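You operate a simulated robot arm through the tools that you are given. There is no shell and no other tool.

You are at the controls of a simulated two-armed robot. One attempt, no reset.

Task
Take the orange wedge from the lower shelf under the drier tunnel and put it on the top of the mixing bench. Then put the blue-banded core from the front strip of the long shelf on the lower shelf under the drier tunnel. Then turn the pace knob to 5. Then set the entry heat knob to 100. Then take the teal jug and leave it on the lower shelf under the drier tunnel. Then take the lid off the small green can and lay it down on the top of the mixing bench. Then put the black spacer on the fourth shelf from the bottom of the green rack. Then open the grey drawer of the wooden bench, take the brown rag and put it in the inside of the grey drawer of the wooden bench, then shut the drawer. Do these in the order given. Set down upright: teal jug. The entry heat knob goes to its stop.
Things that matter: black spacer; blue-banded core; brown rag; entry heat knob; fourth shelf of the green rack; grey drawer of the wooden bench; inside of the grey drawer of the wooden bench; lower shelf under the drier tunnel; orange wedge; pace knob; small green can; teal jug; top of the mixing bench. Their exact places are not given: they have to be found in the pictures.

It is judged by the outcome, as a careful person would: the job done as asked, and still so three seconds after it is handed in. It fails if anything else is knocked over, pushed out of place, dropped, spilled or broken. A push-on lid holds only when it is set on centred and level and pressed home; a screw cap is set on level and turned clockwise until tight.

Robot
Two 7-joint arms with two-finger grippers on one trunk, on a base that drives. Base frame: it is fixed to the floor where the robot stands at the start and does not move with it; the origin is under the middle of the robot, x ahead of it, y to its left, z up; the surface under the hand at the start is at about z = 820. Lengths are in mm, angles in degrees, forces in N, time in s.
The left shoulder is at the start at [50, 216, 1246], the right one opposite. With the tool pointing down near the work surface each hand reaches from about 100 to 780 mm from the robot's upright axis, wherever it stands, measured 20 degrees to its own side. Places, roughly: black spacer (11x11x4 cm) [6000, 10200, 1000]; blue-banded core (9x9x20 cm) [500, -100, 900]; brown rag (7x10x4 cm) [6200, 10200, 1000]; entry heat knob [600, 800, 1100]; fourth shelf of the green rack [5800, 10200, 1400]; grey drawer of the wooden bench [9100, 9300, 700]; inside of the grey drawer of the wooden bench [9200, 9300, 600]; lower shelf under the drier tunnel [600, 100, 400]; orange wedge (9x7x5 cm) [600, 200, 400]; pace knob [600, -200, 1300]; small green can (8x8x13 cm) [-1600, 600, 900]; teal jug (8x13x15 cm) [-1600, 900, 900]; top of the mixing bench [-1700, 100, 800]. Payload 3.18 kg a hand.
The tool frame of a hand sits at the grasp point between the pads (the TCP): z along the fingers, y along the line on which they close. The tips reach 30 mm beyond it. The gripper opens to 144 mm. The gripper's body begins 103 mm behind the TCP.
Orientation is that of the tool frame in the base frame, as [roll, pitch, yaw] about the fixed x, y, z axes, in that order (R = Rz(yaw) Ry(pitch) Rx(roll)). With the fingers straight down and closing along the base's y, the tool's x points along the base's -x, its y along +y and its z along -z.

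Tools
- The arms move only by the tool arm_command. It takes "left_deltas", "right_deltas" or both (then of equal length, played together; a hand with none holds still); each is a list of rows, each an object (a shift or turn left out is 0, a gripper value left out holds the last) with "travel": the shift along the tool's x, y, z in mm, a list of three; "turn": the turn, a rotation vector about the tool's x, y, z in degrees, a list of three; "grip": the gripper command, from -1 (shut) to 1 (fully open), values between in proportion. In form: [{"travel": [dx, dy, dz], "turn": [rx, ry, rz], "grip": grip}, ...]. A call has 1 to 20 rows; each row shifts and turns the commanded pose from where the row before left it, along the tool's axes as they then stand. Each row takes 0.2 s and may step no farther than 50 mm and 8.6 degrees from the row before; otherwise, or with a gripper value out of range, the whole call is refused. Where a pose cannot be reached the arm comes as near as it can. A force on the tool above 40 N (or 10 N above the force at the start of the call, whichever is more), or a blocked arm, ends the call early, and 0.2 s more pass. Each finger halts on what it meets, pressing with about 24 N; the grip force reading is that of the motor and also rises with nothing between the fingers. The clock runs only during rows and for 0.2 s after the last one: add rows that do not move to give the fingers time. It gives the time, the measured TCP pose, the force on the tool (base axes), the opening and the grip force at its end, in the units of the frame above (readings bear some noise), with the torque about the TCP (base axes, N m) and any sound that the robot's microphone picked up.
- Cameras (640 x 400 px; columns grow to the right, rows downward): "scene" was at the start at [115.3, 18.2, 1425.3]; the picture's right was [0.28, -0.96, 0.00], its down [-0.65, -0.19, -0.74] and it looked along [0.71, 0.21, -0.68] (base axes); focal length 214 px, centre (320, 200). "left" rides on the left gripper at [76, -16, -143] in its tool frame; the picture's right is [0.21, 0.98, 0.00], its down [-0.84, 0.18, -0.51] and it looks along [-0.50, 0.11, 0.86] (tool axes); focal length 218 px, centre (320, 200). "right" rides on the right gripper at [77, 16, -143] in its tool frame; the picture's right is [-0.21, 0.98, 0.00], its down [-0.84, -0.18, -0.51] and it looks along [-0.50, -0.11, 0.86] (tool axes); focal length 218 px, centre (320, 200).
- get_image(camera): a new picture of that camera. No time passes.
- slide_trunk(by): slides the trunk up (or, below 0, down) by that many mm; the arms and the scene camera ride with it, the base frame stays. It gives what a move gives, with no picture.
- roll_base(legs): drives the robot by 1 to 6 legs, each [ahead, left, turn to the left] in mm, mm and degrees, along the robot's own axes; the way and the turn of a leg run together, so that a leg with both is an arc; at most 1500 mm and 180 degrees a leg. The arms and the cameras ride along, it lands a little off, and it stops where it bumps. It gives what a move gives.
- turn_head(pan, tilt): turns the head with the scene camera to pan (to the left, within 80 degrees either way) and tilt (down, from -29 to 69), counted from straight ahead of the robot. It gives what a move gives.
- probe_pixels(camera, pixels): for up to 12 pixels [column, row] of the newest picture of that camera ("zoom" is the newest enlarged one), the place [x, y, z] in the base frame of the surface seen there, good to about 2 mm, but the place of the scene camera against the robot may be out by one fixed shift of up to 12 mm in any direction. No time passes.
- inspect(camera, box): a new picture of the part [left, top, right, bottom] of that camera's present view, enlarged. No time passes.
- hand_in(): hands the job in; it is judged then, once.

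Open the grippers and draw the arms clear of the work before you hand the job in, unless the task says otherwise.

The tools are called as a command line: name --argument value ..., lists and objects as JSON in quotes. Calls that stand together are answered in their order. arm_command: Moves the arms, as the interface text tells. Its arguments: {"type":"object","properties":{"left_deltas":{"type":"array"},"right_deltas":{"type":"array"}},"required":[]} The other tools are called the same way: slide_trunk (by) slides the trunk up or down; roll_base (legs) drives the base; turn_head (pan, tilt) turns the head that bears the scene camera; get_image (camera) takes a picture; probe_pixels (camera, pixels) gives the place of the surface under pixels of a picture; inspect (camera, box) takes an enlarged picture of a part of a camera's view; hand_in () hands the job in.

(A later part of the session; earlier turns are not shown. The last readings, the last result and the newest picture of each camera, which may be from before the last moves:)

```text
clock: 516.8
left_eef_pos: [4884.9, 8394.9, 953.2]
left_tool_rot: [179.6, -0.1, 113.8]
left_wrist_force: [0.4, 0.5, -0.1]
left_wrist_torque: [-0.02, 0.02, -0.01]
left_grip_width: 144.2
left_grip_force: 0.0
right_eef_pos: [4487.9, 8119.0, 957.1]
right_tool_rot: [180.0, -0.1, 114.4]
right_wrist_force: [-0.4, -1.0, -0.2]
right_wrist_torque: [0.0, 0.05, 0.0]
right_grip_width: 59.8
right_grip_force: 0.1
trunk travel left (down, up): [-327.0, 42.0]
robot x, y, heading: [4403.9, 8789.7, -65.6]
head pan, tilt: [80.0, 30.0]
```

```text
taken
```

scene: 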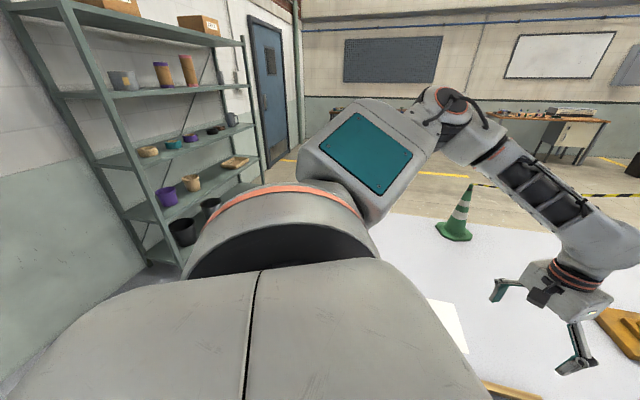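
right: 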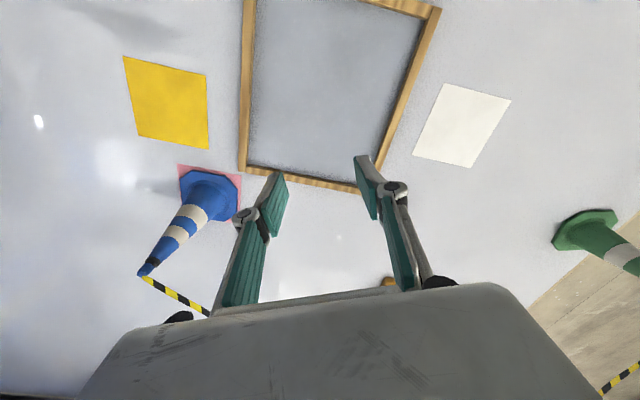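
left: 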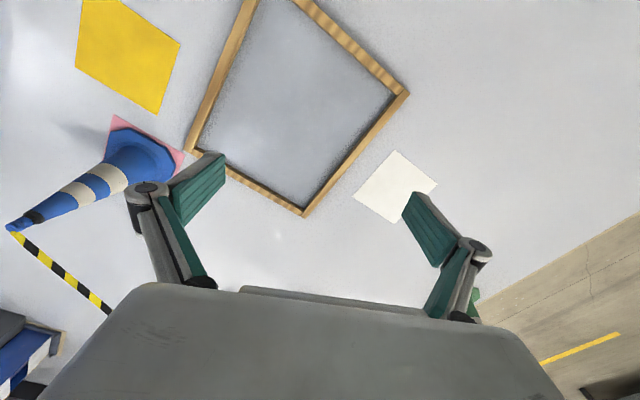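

Through. I move on another 600 mm and then turn to face the rack (north).

roll_base --legs '[[0, 600, 0], [0, 0, 78], [0, 0, 77.6]]'

turn_head --pan -30 --tilt 15

get_image --camera "scene"

```text
clock: 529.2
left_eef_pos: [4685.5, 9601.0, 953.7]
left_tool_rot: [179.8, -0.1, -92.2]
left_wrist_force: [0.2, -0.4, 0.4]
left_wrist_torque: [0.02, -0.02, 0.03]
left_grip_width: 143.8
left_grip_force: 0.1
right_eef_pos: [5163.2, 9673.7, 956.1]
right_tool_rot: [179.9, 0.0, -91.4]
right_wrist_force: [-0.6, 0.0, -0.1]
right_wrist_torque: [-0.01, -0.02, 0.0]
right_grip_width: 60.0
right_grip_force: 0.0
trunk travel left (down, up): [-327.0, 42.0]
robot x, y, heading: [4948.9, 9031.9, 88.1]
head pan, tilt: [80.0, 30.0]
```

```text
clock: 531.0
left_eef_pos: [4686.4, 9599.9, 954.4]
left_tool_rot: [179.6, -0.2, -92.2]
left_wrist_force: [0.1, -0.7, 0.9]
left_wrist_torque: [0.02, 0.01, -0.01]
left_grip_width: 144.2
left_grip_force: 0.1
right_eef_pos: [5163.1, 9674.7, 957.6]
right_tool_rot: [179.9, -0.1, -91.4]
right_wrist_force: [-0.8, 0.0, 0.3]
right_wrist_torque: [-0.04, 0.0, -0.04]
right_grip_width: 59.7
right_grip_force: 0.0
trunk travel left (down, up): [-327.0, 42.0]
robot x, y, heading: [4950.9, 9033.9, 88.4]
head pan, tilt: [-30.0, 15.0]
```

```text
taken
```

scene: 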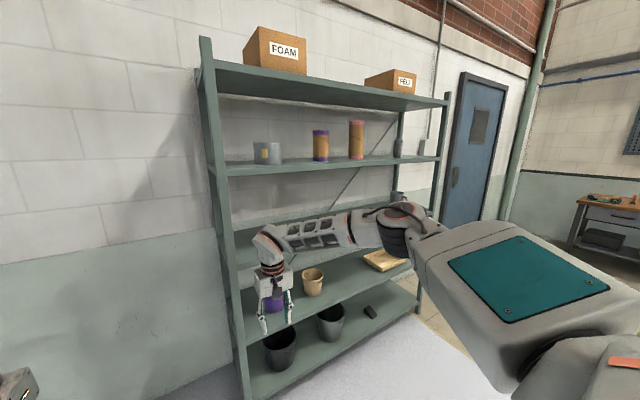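

The rack has five shelves. I strafe right 900 mm to stand before its middle and look at the third and fourth shelves.

roll_base --legs '[[0, 0, 1.8], [0, -900, 0]]'

turn_head --pan 0 --tilt 12

get_image --camera "scene"

```text
clock: 539.7
left_eef_pos: [5566.9, 9592.3, 953.4]
left_tool_rot: [179.6, -0.1, -90.4]
left_wrist_force: [-0.4, 0.6, -0.1]
left_wrist_torque: [0.02, 0.0, 0.02]
left_grip_width: 143.7
left_grip_force: 0.0
right_eef_pos: [6039.7, 9682.1, 957.2]
right_tool_rot: [179.9, 0.0, -89.6]
right_wrist_force: [0.1, -0.2, -1.5]
right_wrist_torque: [-0.02, -0.04, 0.03]
right_grip_width: 59.8
right_grip_force: 0.0
trunk travel left (down, up): [-327.0, 42.0]
robot x, y, heading: [5849.6, 9031.7, 90.0]
head pan, tilt: [-30.0, 15.0]
```

```text
clock: 540.6
left_eef_pos: [5566.2, 9593.5, 953.4]
left_tool_rot: [179.6, -0.1, -90.4]
left_wrist_force: [-0.2, -0.5, -0.3]
left_wrist_torque: [0.02, -0.01, -0.02]
left_grip_width: 143.8
left_grip_force: 0.0
right_eef_pos: [6040.1, 9681.3, 958.8]
right_tool_rot: [-180.0, 0.0, -89.5]
right_wrist_force: [0.0, -0.1, -0.1]
right_wrist_torque: [-0.01, 0.01, 0.0]
right_grip_width: 60.0
right_grip_force: 0.0
trunk travel left (down, up): [-327.0, 42.0]
robot x, y, heading: [5845.0, 9032.3, 90.1]
head pan, tilt: [0.0, 12.0]
```

```text
taken
```

scene: 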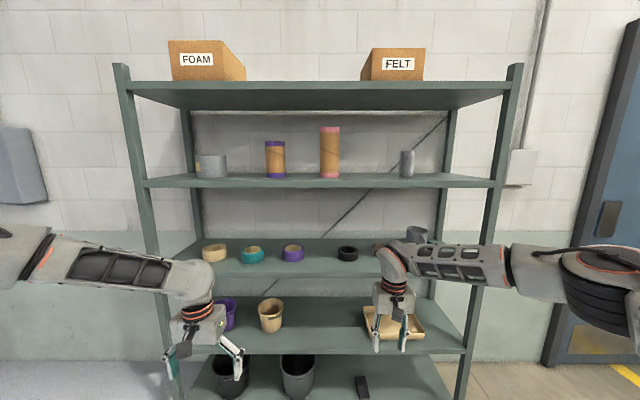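

I enlarge the rack's third and fourth shelves.

inspect --camera "scene" --box '[140, 110, 520, 290]'

probe_pixels --camera "scene" --pixels '[[347, 253], [347, 247], [338, 255], [357, 255], [345, 270], [320, 181], [370, 183], [300, 190], [250, 85], [415, 235], [140, 185], [490, 180]]'

```text
1.68 times, centred on (330, 200) of scene
```

zoom: 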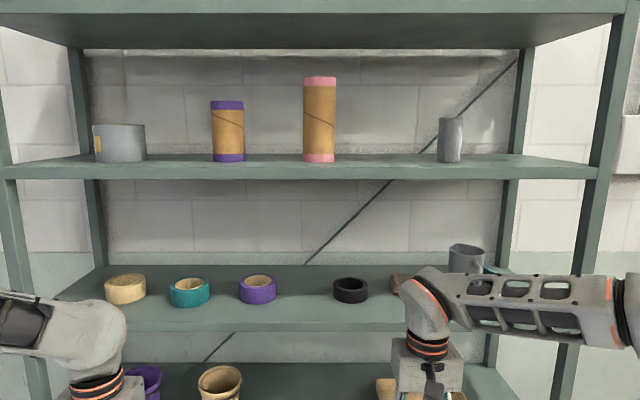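

```text
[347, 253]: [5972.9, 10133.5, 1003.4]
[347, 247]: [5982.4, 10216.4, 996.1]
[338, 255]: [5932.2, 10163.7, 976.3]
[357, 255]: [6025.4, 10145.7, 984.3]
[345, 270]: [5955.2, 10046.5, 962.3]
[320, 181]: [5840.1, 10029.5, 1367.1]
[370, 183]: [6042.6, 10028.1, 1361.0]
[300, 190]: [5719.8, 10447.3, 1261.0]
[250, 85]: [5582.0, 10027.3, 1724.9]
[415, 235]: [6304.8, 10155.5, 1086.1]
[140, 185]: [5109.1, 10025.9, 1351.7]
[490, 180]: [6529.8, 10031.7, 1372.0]
```

The black spacer ring (≈(5980,10188), z 962–1003) is on the third shelf; the fourth shelf's top is at z≈1370 with free room above it near x≈6010. I test in free space whether the right hand can keep a 40° tilt while rising to z≈1420.

slide_trunk --by 40

arm_command --right_deltas '[{"turn": [0, -8, 0]}, {"turn": [0, -8, 0]}, {"turn": [0, -8, 0]}, {"turn": [0, -8, 0]}, {"turn": [0, -8, 0]}, {"travel": [-28, 0, -33]}, {"travel": [-28, 0, -33]}, {"travel": [-28, 0, -33]}, {"travel": [-28, 0, -33]}, {"travel": [-28, 0, -33]}, {"travel": [-28, 0, -33]}, {"travel": [-28, 0, -33]}, {"travel": [-28, 0, -33]}, {"travel": [-28, 0, -33]}, {"travel": [0, 0, 0]}]'

```text
clock: 541.4
left_eef_pos: [5566.0, 9593.6, 993.6]
left_tool_rot: [179.6, -0.1, -90.4]
left_wrist_force: [-0.4, -0.2, 0.1]
left_wrist_torque: [0.01, 0.02, 0.01]
left_grip_width: 144.1
left_grip_force: 0.1
right_eef_pos: [6041.4, 9682.9, 996.8]
right_tool_rot: [180.0, -0.1, -89.6]
right_wrist_force: [0.2, 0.0, -0.7]
right_wrist_torque: [-0.03, -0.02, -0.02]
right_grip_width: 59.7
right_grip_force: 0.1
trunk travel left (down, up): [-367.0, 2.0]
robot x, y, heading: [5844.8, 9034.0, 89.9]
head pan, tilt: [0.0, 12.0]
```

```text
clock: 544.6
left_eef_pos: [5567.1, 9594.2, 992.9]
left_tool_rot: [179.6, 0.0, -90.4]
left_wrist_force: [0.4, -0.4, 0.0]
left_wrist_torque: [-0.04, 0.03, 0.04]
left_grip_width: 144.1
left_grip_force: 0.0
right_eef_pos: [6040.4, 9683.6, 1386.7]
right_tool_rot: [-180.0, 40.0, -89.6]
right_wrist_force: [-0.5, 0.0, -0.4]
right_wrist_torque: [0.01, -0.01, 0.04]
right_grip_width: 59.6
right_grip_force: 0.0
trunk travel left (down, up): [-367.0, 2.0]
robot x, y, heading: [5844.9, 9035.2, 90.2]
head pan, tilt: [0.0, 12.0]
```

Works without limits up to z=1387. I test 50 mm more.

arm_command --right_deltas '[{"travel": [-16, 0, -19]}, {"travel": [-16, 0, -19]}, {"travel": [0, 0, 0]}]'

get_image --camera "scene"

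```text
clock: 545.4
left_eef_pos: [5566.9, 9594.0, 993.7]
left_tool_rot: [179.6, -0.1, -90.4]
left_wrist_force: [0.0, 0.3, -0.8]
left_wrist_torque: [0.02, 0.03, 0.0]
left_grip_width: 144.3
left_grip_force: 0.2
right_eef_pos: [6040.4, 9683.6, 1436.9]
right_tool_rot: [179.9, 39.9, -89.6]
right_wrist_force: [0.2, -0.1, -0.3]
right_wrist_torque: [0.01, 0.0, 0.0]
right_grip_width: 60.1
right_grip_force: 0.1
trunk travel left (down, up): [-367.0, 2.0]
robot x, y, heading: [5840.2, 9036.5, 90.2]
head pan, tilt: [0.0, 12.0]
```

```text
taken
```

scene: 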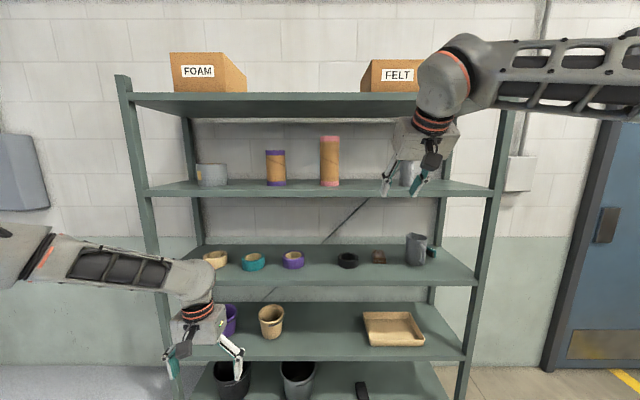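

Tilt 40° works to z=1437. I now see the black ring at (347,260) and the brown rag at (379,257) on the third shelf. I draw the left arm back, lower the right hand to z≈1050, and open it wide.

arm_command --left_deltas '[{"travel": [30, 20, 0]}, {"travel": [30, 20, 0]}, {"travel": [30, 20, 0]}, {"travel": [30, 20, 0]}, {"travel": [30, 20, 0]}, {"travel": [30, 20, 0]}, {"travel": [30, 20, 0]}, {"travel": [30, 20, 0]}, {"travel": [30, 20, 0]}, {"travel": [0, 0, 0]}]' --right_deltas '[{"travel": [27.6, 0, 32.9], "grip": 0.85}, {"travel": [27.6, 0, 32.9]}, {"travel": [27.6, 0, 32.9]}, {"travel": [27.6, 0, 32.9]}, {"travel": [27.6, 0, 32.9]}, {"travel": [27.6, 0, 32.9]}, {"travel": [27.6, 0, 32.9]}, {"travel": [27.6, 0, 32.9]}, {"travel": [27.6, 0, 32.9]}, {"travel": [0, 0, 0]}]'

roll_base --legs '[[0, 60, 0], [330, 0, 0]]'

get_image --camera "right"

get_image --camera "scene"

```text
clock: 547.6
left_eef_pos: [5385.5, 9325.6, 994.1]
left_tool_rot: [179.7, -0.1, -90.4]
left_wrist_force: [-0.3, -0.3, -0.4]
left_wrist_torque: [-0.03, 0.0, 0.03]
left_grip_width: 144.1
left_grip_force: 0.0
right_eef_pos: [6040.0, 9685.4, 1050.7]
right_tool_rot: [180.0, 40.1, -89.7]
right_wrist_force: [-0.6, 1.7, 0.3]
right_wrist_torque: [0.02, 0.02, -0.02]
right_grip_width: 133.0
right_grip_force: 0.1
trunk travel left (down, up): [-367.0, 2.0]
robot x, y, heading: [5842.3, 9030.8, 90.0]
head pan, tilt: [0.0, 12.0]
```

```text
clock: 550.6
left_eef_pos: [5325.2, 9657.6, 994.8]
left_tool_rot: [179.5, -0.1, -90.4]
left_wrist_force: [-0.2, 0.3, 1.0]
left_wrist_torque: [-0.04, -0.01, 0.02]
left_grip_width: 143.8
left_grip_force: 0.0
right_eef_pos: [5978.7, 10014.3, 1050.2]
right_tool_rot: [180.0, 40.0, -89.7]
right_wrist_force: [0.4, 1.1, 0.0]
right_wrist_torque: [-0.06, 0.01, -0.02]
right_grip_width: 133.2
right_grip_force: 0.0
trunk travel left (down, up): [-367.0, 2.0]
robot x, y, heading: [5783.4, 9368.2, 90.2]
head pan, tilt: [0.0, 12.0]
```

```text
taken
```

right: 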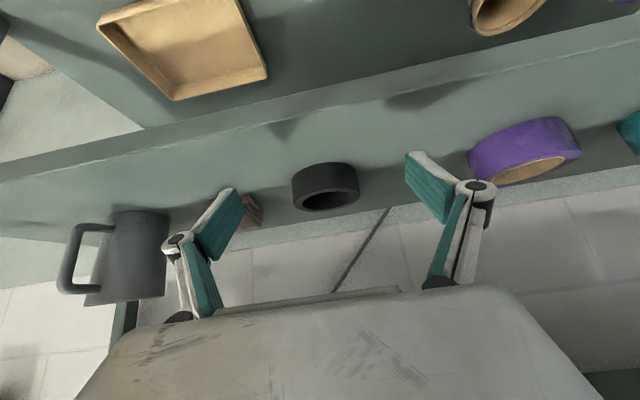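

```text
taken
```

scene: 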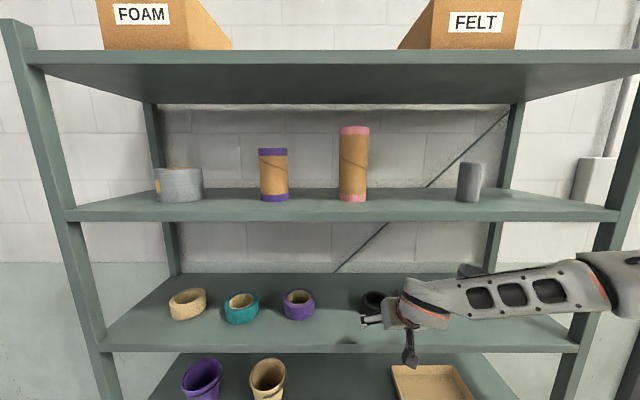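

I probe the black ring, rag, purple ring and the shelf in the right camera.

probe_pixels --camera "right" --pixels '[[325, 180], [295, 190], [357, 185], [325, 168], [325, 200], [325, 210], [250, 205], [245, 215], [480, 160], [575, 145], [300, 230], [330, 150]]'

inspect --camera "right" --box '[220, 130, 420, 250]'

```text
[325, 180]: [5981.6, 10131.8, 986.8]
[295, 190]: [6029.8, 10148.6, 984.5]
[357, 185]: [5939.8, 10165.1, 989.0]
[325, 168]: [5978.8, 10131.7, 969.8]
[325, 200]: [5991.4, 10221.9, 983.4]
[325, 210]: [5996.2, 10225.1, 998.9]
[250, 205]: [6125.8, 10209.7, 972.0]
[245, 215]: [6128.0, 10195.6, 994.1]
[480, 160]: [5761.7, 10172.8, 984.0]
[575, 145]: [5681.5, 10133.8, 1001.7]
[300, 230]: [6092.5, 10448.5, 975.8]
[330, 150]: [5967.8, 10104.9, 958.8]
```

```text
3.20 times, centred on (320, 190) of right
```

zoom: 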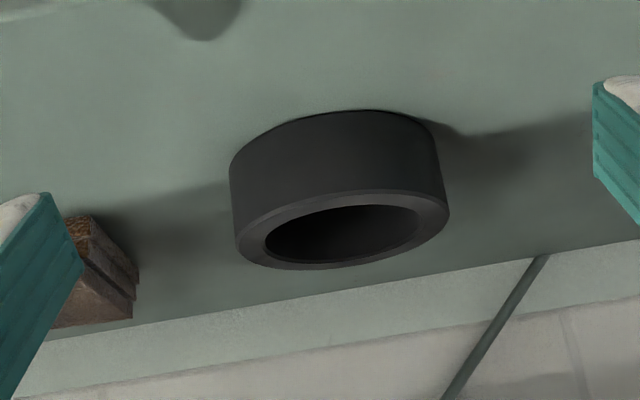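

Ring centre is ≈(5989,10186), shelf top z≈959, ring height 40. I trim 10 mm right, lower to z≈993 in front of it, and check.

arm_command --right_deltas '[{"travel": [18.3, -10, 21.8]}, {"travel": [18.3, 0, 21.8]}, {"travel": [0, 0, 0]}]'

roll_base --legs '[[100, 0, 0]]'

get_image --camera "right"

```text
clock: 551.4
left_eef_pos: [5324.7, 9654.7, 996.1]
left_tool_rot: [179.6, -0.1, -90.5]
left_wrist_force: [0.4, -0.2, 0.3]
left_wrist_torque: [0.01, 0.0, 0.0]
left_grip_width: 144.1
left_grip_force: 0.1
right_eef_pos: [5990.4, 10013.8, 996.0]
right_tool_rot: [179.9, 40.1, -89.7]
right_wrist_force: [0.6, -0.6, 0.1]
right_wrist_torque: [0.03, -0.01, -0.03]
right_grip_width: 133.4
right_grip_force: 0.2
trunk travel left (down, up): [-367.0, 2.0]
robot x, y, heading: [5785.0, 9365.9, 90.4]
head pan, tilt: [0.0, 12.0]
```

```text
clock: 552.6
left_eef_pos: [5325.2, 9757.0, 995.0]
left_tool_rot: [179.6, -0.1, -90.4]
left_wrist_force: [0.3, 0.1, 0.2]
left_wrist_torque: [-0.01, 0.01, 0.0]
left_grip_width: 144.0
left_grip_force: 0.1
right_eef_pos: [5989.1, 10115.7, 996.5]
right_tool_rot: [-180.0, 40.0, -89.7]
right_wrist_force: [-0.7, 0.2, -0.3]
right_wrist_torque: [-0.02, 0.02, 0.05]
right_grip_width: 133.2
right_grip_force: 0.0
trunk travel left (down, up): [-367.0, 2.0]
robot x, y, heading: [5784.6, 9468.0, 90.3]
head pan, tilt: [0.0, 12.0]
```

```text
taken
```

right: 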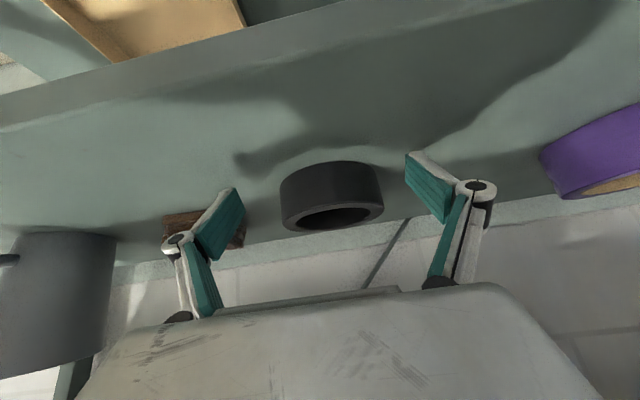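

The ring lies between the open fingers, and the rag stays outside. I drive 62 mm ahead to straddle it.

roll_base --legs '[[62, 0, 0]]'

get_image --camera "right"

```text
clock: 553.6
left_eef_pos: [5325.7, 9818.2, 995.1]
left_tool_rot: [179.8, -0.1, -90.4]
left_wrist_force: [-0.5, 0.7, -0.9]
left_wrist_torque: [-0.09, -0.02, -0.04]
left_grip_width: 144.1
left_grip_force: 0.2
right_eef_pos: [5989.6, 10177.8, 995.1]
right_tool_rot: [179.9, 39.9, -89.8]
right_wrist_force: [-1.3, 0.8, 0.7]
right_wrist_torque: [-0.03, 0.02, 0.02]
right_grip_width: 133.2
right_grip_force: 0.1
trunk travel left (down, up): [-367.0, 2.0]
robot x, y, heading: [5786.9, 9526.7, 90.1]
head pan, tilt: [0.0, 12.0]
```

```text
taken
```

right: 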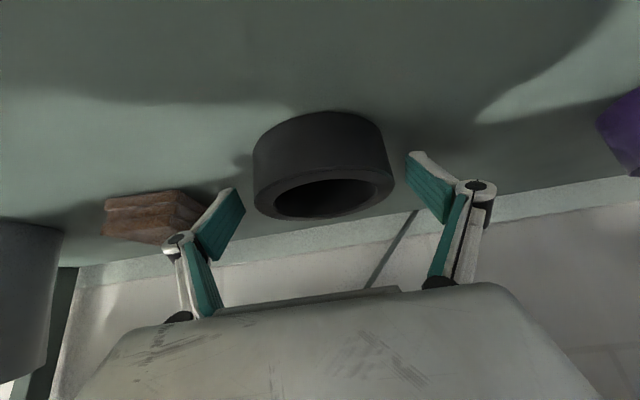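

The ring is centred between the pads. I close the gripper on it.

arm_command --right_deltas '[{"grip": 0.6}, {"grip": 0.4}, {"grip": 0.2}, {"grip": -0.2}, {"grip": -1}, {"grip": -1}]'

get_image --camera "right"

```text
clock: 555.0
left_eef_pos: [5324.9, 9816.8, 995.9]
left_tool_rot: [179.7, 0.0, -90.3]
left_wrist_force: [-0.2, 0.8, -0.2]
left_wrist_torque: [0.01, -0.01, -0.02]
left_grip_width: 144.2
left_grip_force: 0.1
right_eef_pos: [5989.6, 10176.3, 995.7]
right_tool_rot: [-179.9, 40.1, -89.7]
right_wrist_force: [-1.5, 2.8, 7.8]
right_wrist_torque: [0.04, 0.13, 0.05]
right_grip_width: 103.5
right_grip_force: 24.5
trunk travel left (down, up): [-367.0, 2.0]
robot x, y, heading: [5788.3, 9528.2, 90.4]
head pan, tilt: [0.0, 12.0]
```

```text
taken
```

right: 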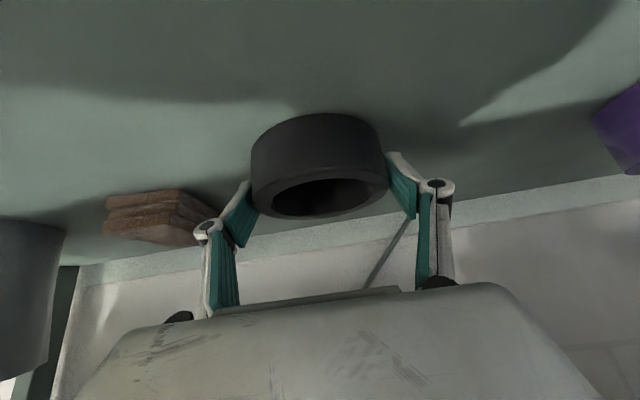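

Gripped at 103.5 mm. I lift it 15 mm and look.

arm_command --right_deltas '[{"travel": [-3.2, 0, -3.8]}, {"travel": [-3.2, 0, -3.8]}, {"travel": [-3.2, 0, -3.8]}, {"travel": [0, 0, 0]}]'

get_image --camera "right"

```text
clock: 556.0
left_eef_pos: [5323.9, 9816.5, 995.3]
left_tool_rot: [179.6, -0.1, -90.4]
left_wrist_force: [-0.3, -0.5, -0.7]
left_wrist_torque: [-0.02, -0.04, -0.02]
left_grip_width: 143.9
left_grip_force: 0.1
right_eef_pos: [5988.9, 10176.2, 1009.1]
right_tool_rot: [179.9, 40.1, -89.7]
right_wrist_force: [-0.2, 0.2, -1.8]
right_wrist_torque: [0.01, 0.01, -0.01]
right_grip_width: 103.7
right_grip_force: 23.3
trunk travel left (down, up): [-367.0, 2.0]
robot x, y, heading: [5787.3, 9528.7, 90.0]
head pan, tilt: [0.0, 12.0]
```

```text
taken
```

right: 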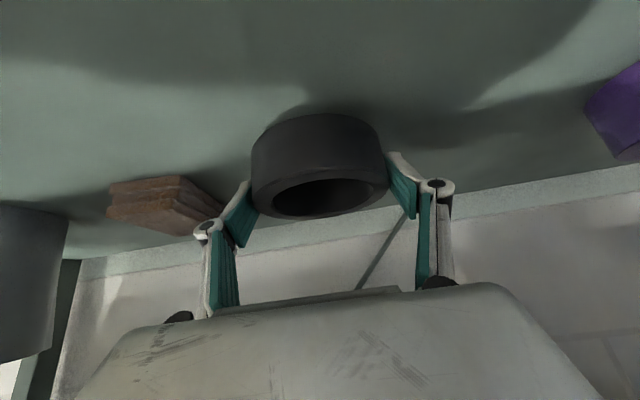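

The spacer is held (1.8 N). I back out of the rack 300 mm and raise it toward the fourth shelf.

roll_base --legs '[[-300, 0, 0]]'

arm_command --right_deltas '[{"travel": [-27, 0, -32.2]}, {"travel": [-27, 0, -32.2]}, {"travel": [-27, 0, -32.2]}, {"travel": [-27, 0, -32.2]}, {"travel": [-27, 0, -32.2]}, {"travel": [-27, 0, -32.2]}, {"travel": [-27, 0, -32.2]}, {"travel": [-27, 0, -32.2]}, {"travel": [-27, 0, -32.2]}, {"travel": [-27, 0, -32.2]}, {"travel": [0, 0, 0]}]'

get_image --camera "right"

get_image --camera "scene"

```text
clock: 558.0
left_eef_pos: [5325.6, 9519.7, 996.1]
left_tool_rot: [179.6, -0.1, -90.5]
left_wrist_force: [0.7, -0.3, -0.2]
left_wrist_torque: [0.04, 0.01, -0.03]
left_grip_width: 144.2
left_grip_force: 0.1
right_eef_pos: [5991.0, 9877.7, 1010.2]
right_tool_rot: [-180.0, 39.9, -89.8]
right_wrist_force: [-0.1, -0.7, -2.4]
right_wrist_torque: [0.0, 0.03, 0.03]
right_grip_width: 103.5
right_grip_force: 23.6
trunk travel left (down, up): [-367.0, 2.0]
robot x, y, heading: [5785.0, 9227.6, 90.2]
head pan, tilt: [0.0, 12.0]
```

```text
clock: 560.4
left_eef_pos: [5325.4, 9519.5, 993.7]
left_tool_rot: [179.6, 0.0, -90.4]
left_wrist_force: [0.6, -0.1, 1.2]
left_wrist_torque: [0.02, -0.03, -0.02]
left_grip_width: 144.1
left_grip_force: 0.1
right_eef_pos: [5990.4, 9878.2, 1430.2]
right_tool_rot: [-180.0, 40.0, -89.7]
right_wrist_force: [-0.1, -0.1, -1.2]
right_wrist_torque: [-0.03, 0.01, 0.01]
right_grip_width: 103.6
right_grip_force: 23.7
trunk travel left (down, up): [-367.0, 2.0]
robot x, y, heading: [5787.0, 9229.2, 90.1]
head pan, tilt: [0.0, 12.0]
```

```text
taken
```

right: 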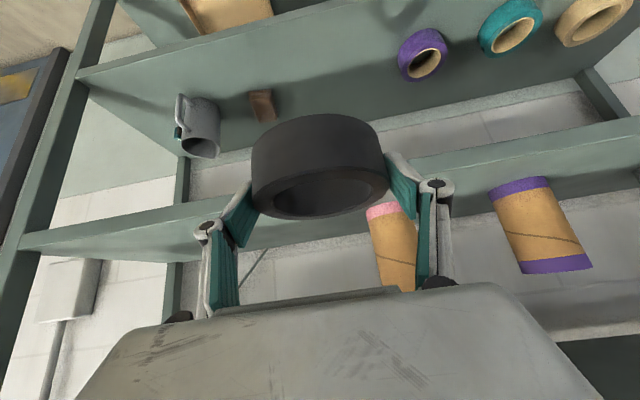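

```text
taken
```

scene: 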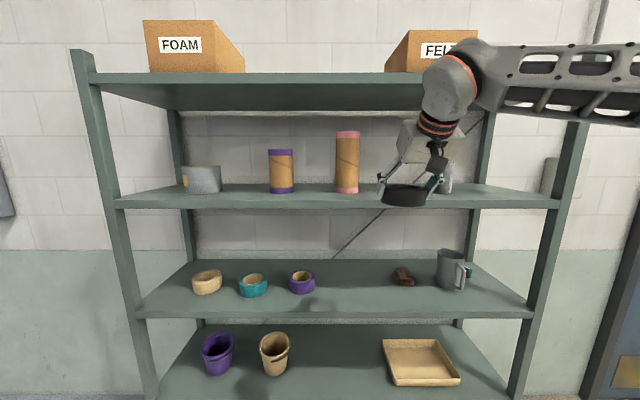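

I probe shelf four and the tubes near the landing place.

probe_pixels --camera "right" --pixels '[[110, 228], [150, 235], [270, 240], [320, 235], [385, 225], [395, 260], [375, 235], [520, 200], [450, 175], [470, 190]]'

probe_pixels --camera "scene" --pixels '[[347, 165], [338, 165], [358, 165], [347, 190], [446, 180], [452, 175], [347, 200], [300, 110], [370, 192]]'

```text
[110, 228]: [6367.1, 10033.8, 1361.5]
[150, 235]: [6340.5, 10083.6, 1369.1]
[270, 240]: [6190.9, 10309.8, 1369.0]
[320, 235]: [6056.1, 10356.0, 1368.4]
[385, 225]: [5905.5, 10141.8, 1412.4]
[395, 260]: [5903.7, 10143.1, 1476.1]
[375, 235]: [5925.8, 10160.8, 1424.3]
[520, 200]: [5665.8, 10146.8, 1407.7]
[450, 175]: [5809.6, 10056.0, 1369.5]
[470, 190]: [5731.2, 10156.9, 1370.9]
```

```text
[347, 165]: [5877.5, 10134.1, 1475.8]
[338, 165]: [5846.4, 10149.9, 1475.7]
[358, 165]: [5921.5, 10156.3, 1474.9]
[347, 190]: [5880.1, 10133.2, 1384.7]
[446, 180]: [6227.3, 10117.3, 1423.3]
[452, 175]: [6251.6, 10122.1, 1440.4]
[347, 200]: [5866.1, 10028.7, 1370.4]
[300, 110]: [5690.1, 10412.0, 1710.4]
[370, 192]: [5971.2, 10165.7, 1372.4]
```

Shelf four's top is z≈1369; the free stretch is x≈5930–6210. I strafe right 80 mm and drive 247 mm ahead so the spacer hovers over it.

roll_base --legs '[[0, -80, 0], [247, 0, 0]]'

get_image --camera "right"

get_image --camera "scene"

```text
clock: 563.2
left_eef_pos: [5405.5, 9767.1, 994.2]
left_tool_rot: [179.7, -0.1, -90.4]
left_wrist_force: [0.4, 0.1, -0.5]
left_wrist_torque: [-0.01, -0.01, 0.0]
left_grip_width: 143.8
left_grip_force: 0.0
right_eef_pos: [6069.6, 10124.2, 1431.1]
right_tool_rot: [180.0, 40.1, -89.7]
right_wrist_force: [0.5, 0.6, -2.6]
right_wrist_torque: [-0.05, 0.02, 0.02]
right_grip_width: 103.4
right_grip_force: 24.2
trunk travel left (down, up): [-367.0, 2.0]
robot x, y, heading: [5866.2, 9477.2, 90.0]
head pan, tilt: [0.0, 12.0]
```

```text
taken
```

right: 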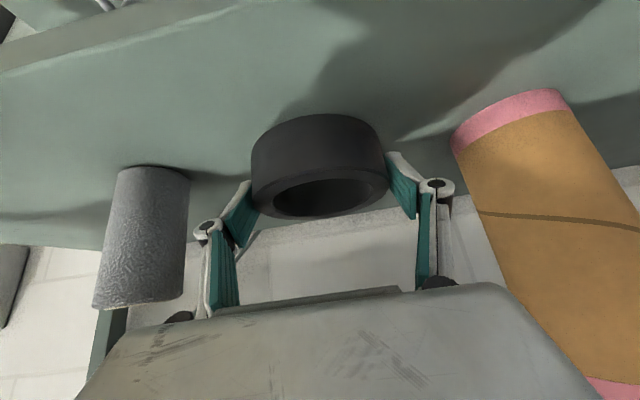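

```text
taken
```

scene: 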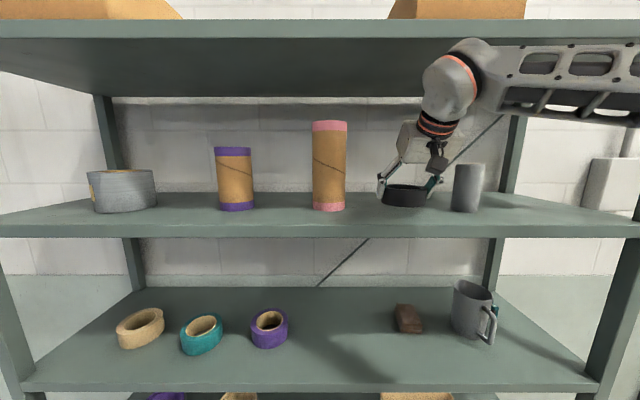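

It hangs well between tube and cylinder. I lower it 20 mm, then feel for the shelf.

arm_command --right_deltas '[{"travel": [4.3, 0, 5.1]}, {"travel": [4.3, 0, 5.1]}, {"travel": [4.3, 0, 5.1]}, {"travel": [0, 0, 0]}]'

arm_command --right_deltas '[{"travel": [1.3, 0, 1.5]}, {"travel": [1.3, 0, 1.5]}, {"travel": [0, 0, 0]}]'

```text
clock: 564.2
left_eef_pos: [5405.2, 9765.8, 994.7]
left_tool_rot: [179.7, 0.0, -90.5]
left_wrist_force: [-0.4, -1.1, -0.1]
left_wrist_torque: [0.02, 0.0, 0.01]
left_grip_width: 144.0
left_grip_force: 0.1
right_eef_pos: [6070.6, 10125.1, 1409.8]
right_tool_rot: [180.0, 40.0, -89.7]
right_wrist_force: [0.5, -0.9, -2.0]
right_wrist_torque: [-0.04, -0.02, 0.01]
right_grip_width: 103.5
right_grip_force: 24.7
trunk travel left (down, up): [-367.0, 2.0]
robot x, y, heading: [5865.8, 9477.5, 90.1]
head pan, tilt: [0.0, 12.0]
```

```text
clock: 565.0
left_eef_pos: [5405.4, 9767.1, 995.1]
left_tool_rot: [179.7, -0.1, -90.3]
left_wrist_force: [0.2, 0.3, -0.1]
left_wrist_torque: [0.0, 0.01, 0.01]
left_grip_width: 144.1
left_grip_force: 0.2
right_eef_pos: [6071.1, 10123.0, 1406.4]
right_tool_rot: [-180.0, 40.0, -89.7]
right_wrist_force: [-0.3, -0.4, -1.3]
right_wrist_torque: [-0.01, -0.01, -0.01]
right_grip_width: 103.6
right_grip_force: 23.7
trunk travel left (down, up): [-367.0, 2.0]
robot x, y, heading: [5860.9, 9477.7, 90.2]
head pan, tilt: [0.0, 12.0]
```

One or two more millimetres to contact.

arm_command --right_deltas '[{"travel": [0.8, 0, 0.9]}, {"travel": [0.8, 0, 0.9]}, {"travel": [0, 0, 0]}]'

```text
clock: 565.8
left_eef_pos: [5404.5, 9764.9, 994.9]
left_tool_rot: [179.8, 0.0, -90.3]
left_wrist_force: [0.0, -0.5, 0.0]
left_wrist_torque: [-0.02, 0.0, -0.02]
left_grip_width: 143.9
left_grip_force: 0.1
right_eef_pos: [6068.5, 10124.2, 1405.5]
right_tool_rot: [-180.0, 40.2, -89.6]
right_wrist_force: [1.2, 2.4, 8.2]
right_wrist_torque: [-0.31, -0.03, 0.03]
right_grip_width: 103.9
right_grip_force: 24.5
trunk travel left (down, up): [-367.0, 2.0]
robot x, y, heading: [5863.2, 9478.8, 89.9]
head pan, tilt: [0.0, 12.0]
```

The spacer rests on the shelf (8 N). I open the gripper and look.

arm_command --right_deltas '[{"grip": 0.5}, {"grip": 0.65}, {"grip": 0.8}, {"grip": 0.8}]'

get_image --camera "right"

```text
clock: 566.8
left_eef_pos: [5404.4, 9765.8, 995.2]
left_tool_rot: [179.6, 0.0, -90.4]
left_wrist_force: [0.2, 0.1, 0.2]
left_wrist_torque: [0.02, -0.01, -0.01]
left_grip_width: 144.0
left_grip_force: 0.1
right_eef_pos: [6068.9, 10122.7, 1404.0]
right_tool_rot: [-179.9, 40.0, -89.7]
right_wrist_force: [-0.2, 1.0, -0.1]
right_wrist_torque: [0.01, 0.01, 0.0]
right_grip_width: 129.6
right_grip_force: 0.0
trunk travel left (down, up): [-367.0, 2.0]
robot x, y, heading: [5859.9, 9476.2, 90.2]
head pan, tilt: [0.0, 12.0]
```

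```text
taken
```

right: 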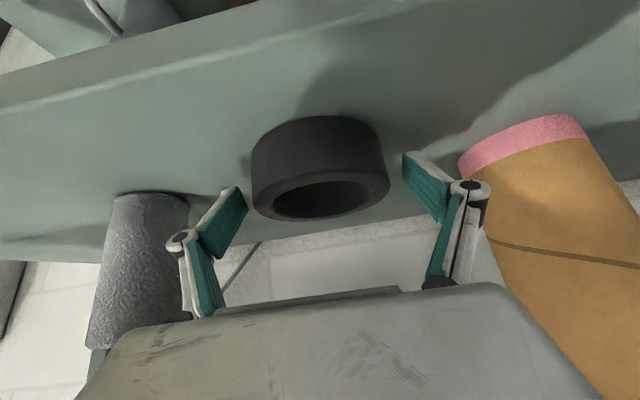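

Released. I back straight out 320 mm.

roll_base --legs '[[-320, 0, 0]]'

get_image --camera "scene"

```text
clock: 568.9
left_eef_pos: [5406.0, 9443.9, 994.1]
left_tool_rot: [179.6, -0.1, -90.4]
left_wrist_force: [0.2, -0.1, -0.2]
left_wrist_torque: [0.04, -0.01, -0.01]
left_grip_width: 144.1
left_grip_force: 0.0
right_eef_pos: [6069.3, 9801.9, 1405.7]
right_tool_rot: [180.0, 40.0, -89.7]
right_wrist_force: [0.1, -0.3, -0.5]
right_wrist_torque: [0.03, 0.01, -0.06]
right_grip_width: 129.8
right_grip_force: 0.1
trunk travel left (down, up): [-367.0, 2.0]
robot x, y, heading: [5869.2, 9155.2, 90.1]
head pan, tilt: [0.0, 12.0]
```

```text
taken
```

scene: 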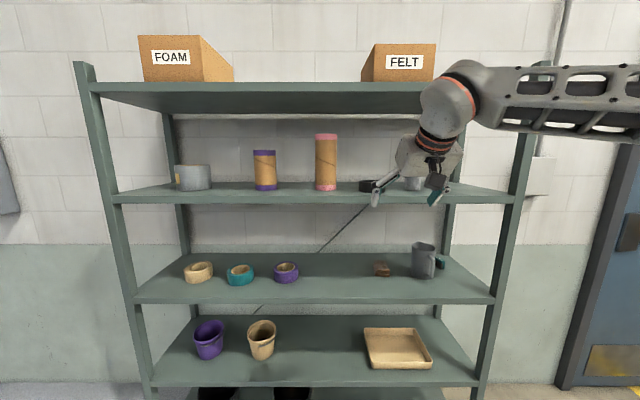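

The spacer is on the fourth shelf. Next I open the grey drawer; I first bring the right hand down to its plain pose and turn to face east toward the wooden bench.

arm_command --right_deltas '[{"travel": [27.6, 0, 32.9]}, {"travel": [27.6, 0, 32.9]}, {"travel": [27.6, 0, 32.9]}, {"travel": [27.6, 0, 32.9]}, {"travel": [27.6, 0, 32.9]}, {"travel": [27.6, 0, 32.9]}, {"travel": [27.6, 0, 32.9]}, {"travel": [27.6, 0, 32.9]}, {"travel": [27.6, 0, 32.9]}, {"turn": [0, 8, 0]}, {"turn": [0, 8, 0]}, {"turn": [0, 8, 0]}, {"turn": [0, 8, 0]}, {"turn": [0, 8, 0]}, {"travel": [0, 0, 0]}]'

roll_base --legs '[[-100, 0, 0], [0, 0, -90]]'

turn_head --pan 0 --tilt 15

get_image --camera "scene"

```text
clock: 572.1
left_eef_pos: [5405.2, 9443.8, 995.6]
left_tool_rot: [179.6, 0.1, -90.3]
left_wrist_force: [-0.7, -0.2, 0.1]
left_wrist_torque: [-0.01, 0.0, 0.0]
left_grip_width: 144.3
left_grip_force: 0.1
right_eef_pos: [6070.4, 9802.5, 1018.4]
right_tool_rot: [179.9, 0.0, -89.7]
right_wrist_force: [0.5, 0.0, 0.1]
right_wrist_torque: [0.03, 0.0, -0.02]
right_grip_width: 129.7
right_grip_force: 0.1
trunk travel left (down, up): [-367.0, 2.0]
robot x, y, heading: [5864.8, 9153.8, 90.2]
head pan, tilt: [0.0, 12.0]
```

```text
clock: 577.1
left_eef_pos: [6159.0, 9510.4, 992.6]
left_tool_rot: [179.6, -0.1, 179.1]
left_wrist_force: [-0.5, 0.7, 0.4]
left_wrist_torque: [-0.01, 0.0, 0.01]
left_grip_width: 144.1
left_grip_force: 0.1
right_eef_pos: [6511.1, 8842.0, 1017.8]
right_tool_rot: [-180.0, -0.1, 179.8]
right_wrist_force: [-0.2, 0.7, -0.5]
right_wrist_torque: [-0.01, 0.0, -0.01]
right_grip_width: 129.8
right_grip_force: 0.1
trunk travel left (down, up): [-367.0, 2.0]
robot x, y, heading: [5866.4, 9050.0, -0.3]
head pan, tilt: [0.0, 12.0]
```

```text
clock: 577.7
left_eef_pos: [6159.9, 9509.0, 994.9]
left_tool_rot: [179.8, -0.1, 179.2]
left_wrist_force: [0.0, -0.2, -0.2]
left_wrist_torque: [0.05, 0.01, 0.02]
left_grip_width: 143.9
left_grip_force: 0.0
right_eef_pos: [6511.5, 8842.6, 1017.6]
right_tool_rot: [180.0, -0.1, 179.8]
right_wrist_force: [-0.3, 0.3, -0.4]
right_wrist_torque: [0.01, 0.01, 0.02]
right_grip_width: 129.6
right_grip_force: 0.1
trunk travel left (down, up): [-367.0, 2.0]
robot x, y, heading: [5863.1, 9052.9, -0.4]
head pan, tilt: [0.0, 15.0]
```

```text
taken
```

scene: 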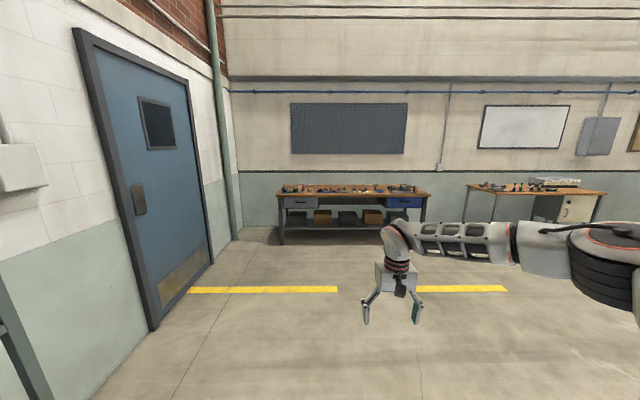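

I enlarge the wooden bench.

inspect --camera "scene" --box '[260, 165, 450, 255]'

probe_pixels --camera "scene" --pixels '[[303, 203], [285, 200], [318, 205], [403, 202], [280, 240], [350, 192], [300, 215], [365, 215], [425, 235], [300, 260]]'

```text
3.37 times, centred on (355, 210) of scene
```

zoom: 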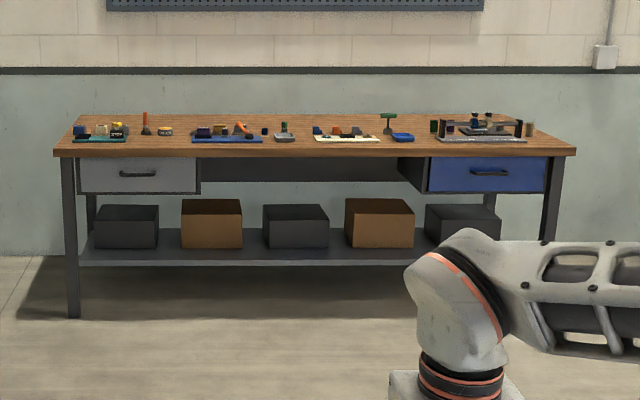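

```text
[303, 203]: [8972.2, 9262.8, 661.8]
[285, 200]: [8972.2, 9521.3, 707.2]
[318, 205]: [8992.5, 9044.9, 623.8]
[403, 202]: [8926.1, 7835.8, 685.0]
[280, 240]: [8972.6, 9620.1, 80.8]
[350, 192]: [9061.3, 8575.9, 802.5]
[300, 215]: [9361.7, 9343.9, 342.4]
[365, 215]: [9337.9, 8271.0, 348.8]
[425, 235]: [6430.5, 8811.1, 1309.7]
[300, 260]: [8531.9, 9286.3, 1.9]
```

The grey drawer front is at x≈8972, y≈9060–9540, with a bar handle at its middle. I drive over to stand before it.

roll_base --legs '[[0, 0, 0.5], [1100, 220, 0], [1000, 210, 0]]'

turn_head --pan -15 --tilt 35

get_image --camera "scene"

```text
clock: 588.6
left_eef_pos: [8244.4, 9944.5, 995.0]
left_tool_rot: [179.8, -0.1, 179.8]
left_wrist_force: [0.4, -0.9, -0.9]
left_wrist_torque: [-0.02, 0.04, -0.02]
left_grip_width: 143.8
left_grip_force: 0.0
right_eef_pos: [8604.3, 9281.6, 1017.1]
right_tool_rot: [-179.9, 0.0, -179.5]
right_wrist_force: [0.5, -1.1, 0.2]
right_wrist_torque: [0.05, 0.01, -0.02]
right_grip_width: 129.7
right_grip_force: 0.0
trunk travel left (down, up): [-367.0, 2.0]
robot x, y, heading: [7957.0, 9484.6, 0.6]
head pan, tilt: [0.0, 15.0]
```

```text
clock: 589.5
left_eef_pos: [8244.1, 9945.1, 994.3]
left_tool_rot: [179.6, -0.1, 179.8]
left_wrist_force: [-0.6, -0.1, -0.6]
left_wrist_torque: [0.0, 0.01, -0.02]
left_grip_width: 144.2
left_grip_force: 0.1
right_eef_pos: [8603.5, 9281.1, 1018.2]
right_tool_rot: [-180.0, -0.1, -179.5]
right_wrist_force: [-0.1, 0.0, 0.2]
right_wrist_torque: [-0.01, -0.01, 0.01]
right_grip_width: 129.4
right_grip_force: 0.1
trunk travel left (down, up): [-367.0, 2.0]
robot x, y, heading: [7955.4, 9480.7, 0.4]
head pan, tilt: [-15.0, 35.0]
```

```text
taken
```

scene: 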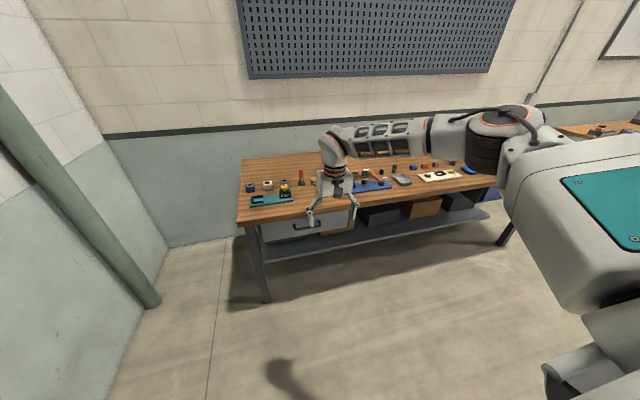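

I lower the trunk in steps, watching both arms.

slide_trunk --by -120

slide_trunk --by -120

get_image --camera "scene"

get_image --camera "right"

```text
clock: 591.0
left_eef_pos: [8243.3, 9944.0, 875.7]
left_tool_rot: [179.6, -0.1, 179.8]
left_wrist_force: [0.6, -0.1, -0.3]
left_wrist_torque: [-0.03, -0.03, 0.01]
left_grip_width: 143.7
left_grip_force: 0.0
right_eef_pos: [8603.1, 9282.1, 899.1]
right_tool_rot: [180.0, 0.1, -179.5]
right_wrist_force: [0.2, 1.1, 0.0]
right_wrist_torque: [-0.02, -0.03, 0.02]
right_grip_width: 129.6
right_grip_force: 0.1
trunk travel left (down, up): [-247.0, 122.0]
robot x, y, heading: [7954.0, 9487.1, 0.1]
head pan, tilt: [-15.0, 35.0]
```

```text
clock: 592.5
left_eef_pos: [8208.8, 9944.1, 702.2]
left_tool_rot: [179.7, -16.3, 179.7]
left_wrist_force: [1.1, -0.4, -0.1]
left_wrist_torque: [-0.02, -0.03, -0.03]
left_grip_width: 143.9
left_grip_force: 0.2
right_eef_pos: [8604.7, 9282.3, 781.1]
right_tool_rot: [180.0, 0.3, -179.5]
right_wrist_force: [-0.9, -0.3, 0.1]
right_wrist_torque: [0.03, -0.02, 0.0]
right_grip_width: 129.9
right_grip_force: 0.1
trunk travel left (down, up): [-127.0, 242.0]
robot x, y, heading: [7953.4, 9487.5, 0.2]
head pan, tilt: [-15.0, 35.0]
```

```text
taken
```

scene: 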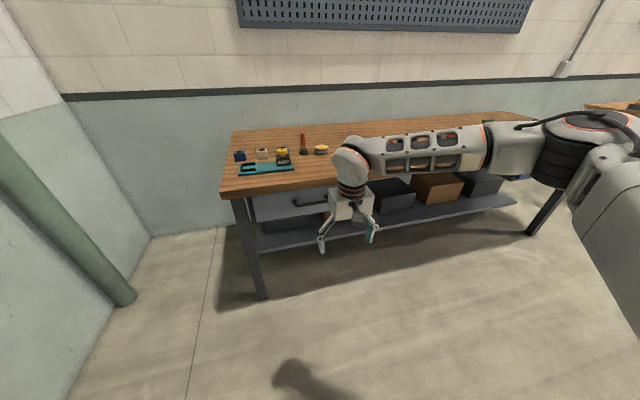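

```text
taken
```

right: 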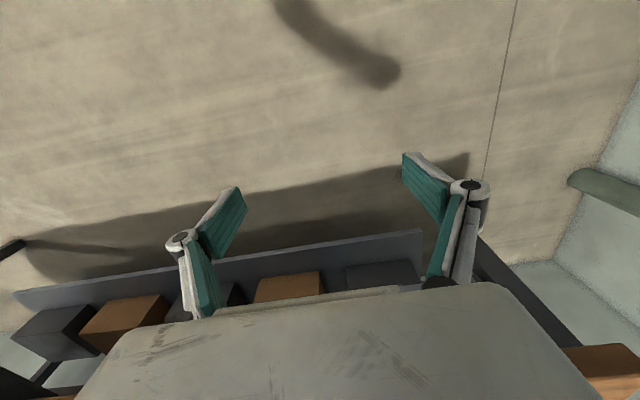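

The right arm is fine; the left sagged slightly, without harm. I enlarge the drawer with its handle.

inspect --camera "scene" --box '[215, 165, 365, 265]'

probe_pixels --camera "zoom" --pixels '[[400, 160], [350, 165], [430, 155], [350, 155], [250, 160], [250, 130], [200, 120], [300, 110], [250, 110], [370, 172], [420, 168], [200, 220]]'

```text
4.00 times, centred on (290, 215) of scene
```

zoom: 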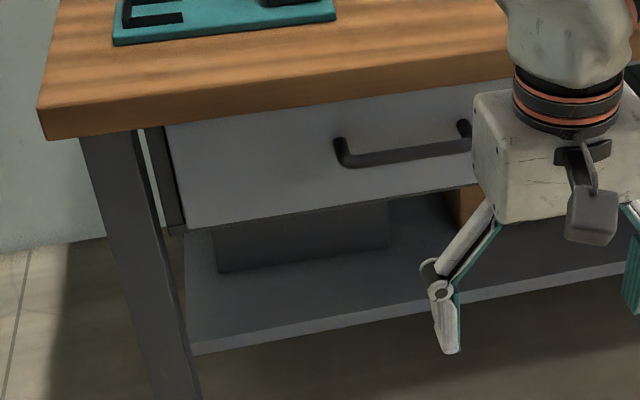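

```text
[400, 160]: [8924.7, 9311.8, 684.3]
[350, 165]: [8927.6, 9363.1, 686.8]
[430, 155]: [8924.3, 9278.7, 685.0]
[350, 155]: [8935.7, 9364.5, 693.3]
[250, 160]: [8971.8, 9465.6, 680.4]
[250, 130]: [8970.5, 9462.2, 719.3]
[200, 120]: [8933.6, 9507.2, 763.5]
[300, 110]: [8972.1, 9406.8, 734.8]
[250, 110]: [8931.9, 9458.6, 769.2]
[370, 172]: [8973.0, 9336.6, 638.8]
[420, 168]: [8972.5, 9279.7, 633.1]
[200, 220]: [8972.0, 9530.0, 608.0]
```

The bar handle is at x≈8930, z≈685, y 9240–9365, 42 mm off the drawer front; the bench top's edge is right above it. I'll grip the bar with the hand tilted 45° and rolled 90°; first I lower the trunk 100 mm more and set that pose in free space.

slide_trunk --by -100

arm_command --right_deltas '[{"travel": [0, 0, -25], "grip": -0.4}, {"travel": [0, 0, -25]}, {"turn": [0, -7.5, 0]}, {"turn": [0, -7.5, 0]}, {"turn": [0, -7.5, 0]}, {"turn": [0, -7.5, 0]}, {"turn": [0, -7.5, 0]}, {"turn": [0, -7.5, 0]}, {"travel": [0, 0, 0]}]' --left_deltas '[{"turn": [0, -8, 0]}, {"turn": [0, -8, 0]}, {"turn": [0, -8, 0]}, {"travel": [0, 0, 0]}, {"travel": [0, 0, 0]}, {"travel": [0, 0, 0]}, {"travel": [0, 0, 0]}, {"travel": [0, 0, 0]}, {"travel": [0, 0, 0]}]'

```text
clock: 593.8
left_eef_pos: [8138.1, 9944.4, 571.0]
left_tool_rot: [-179.9, -37.9, 179.7]
left_wrist_force: [-0.2, 0.1, 0.3]
left_wrist_torque: [0.0, -0.06, 0.02]
left_grip_width: 143.7
left_grip_force: 0.0
right_eef_pos: [8603.7, 9281.3, 680.3]
right_tool_rot: [180.0, 0.2, -179.5]
right_wrist_force: [-0.3, 0.0, 0.9]
right_wrist_torque: [0.01, -0.05, -0.02]
right_grip_width: 129.8
right_grip_force: 0.0
trunk travel left (down, up): [-27.0, 342.0]
robot x, y, heading: [7956.4, 9486.2, 0.2]
head pan, tilt: [-15.0, 35.0]
```

```text
clock: 595.8
left_eef_pos: [8163.8, 9991.8, 535.6]
left_tool_rot: [-179.8, -14.1, 179.7]
left_wrist_force: [0.0, -0.8, 0.2]
left_wrist_torque: [0.01, 0.0, 0.03]
left_grip_width: 143.9
left_grip_force: 0.1
left hand out of reach, approached as far as the arm can: row 1, 2, 3
right_eef_pos: [8604.3, 9280.8, 727.7]
right_tool_rot: [-180.0, 45.0, -179.5]
right_wrist_force: [-0.8, -0.6, -0.1]
right_wrist_torque: [-0.01, -0.03, 0.04]
right_grip_width: 43.2
right_grip_force: 0.0
trunk travel left (down, up): [-27.0, 342.0]
robot x, y, heading: [7957.6, 9481.4, 0.5]
head pan, tilt: [-15.0, 35.0]
```

Tilt 45° reached. I roll the tool 90° about its axis.

arm_command --right_deltas '[{"turn": [0, 0, 8.2]}, {"turn": [0, 0, 8.2]}, {"turn": [0, 0, 8.2]}, {"turn": [0, 0, 8.2]}, {"turn": [0, 0, 8.2]}, {"turn": [0, 0, 8.2]}, {"turn": [0, 0, 8.2]}, {"turn": [0, 0, 8.2]}, {"turn": [0, 0, 8.2]}, {"turn": [0, 0, 8.2]}, {"turn": [0, 0, 8]}, {"travel": [0, 0, 0]}]'

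get_image --camera "right"

get_image --camera "scene"

```text
clock: 598.4
left_eef_pos: [8162.0, 9990.4, 535.2]
left_tool_rot: [-179.7, -14.2, 179.7]
left_wrist_force: [0.1, 0.5, 0.0]
left_wrist_torque: [0.02, -0.02, -0.02]
left_grip_width: 143.9
left_grip_force: 0.0
right_eef_pos: [8605.4, 9281.1, 727.9]
right_tool_rot: [135.0, -0.1, 90.3]
right_wrist_force: [-0.6, 0.5, -0.3]
right_wrist_torque: [0.01, 0.03, -0.03]
right_grip_width: 43.3
right_grip_force: 0.1
trunk travel left (down, up): [-27.0, 342.0]
robot x, y, heading: [7956.5, 9487.2, 0.3]
head pan, tilt: [-15.0, 35.0]
```

```text
taken
```

right: 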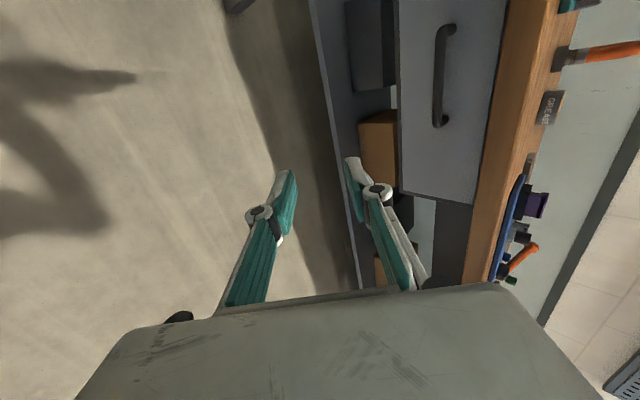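

```text
taken
```

scene: 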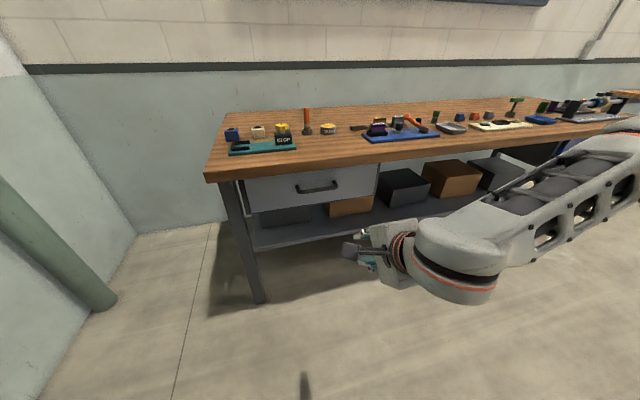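

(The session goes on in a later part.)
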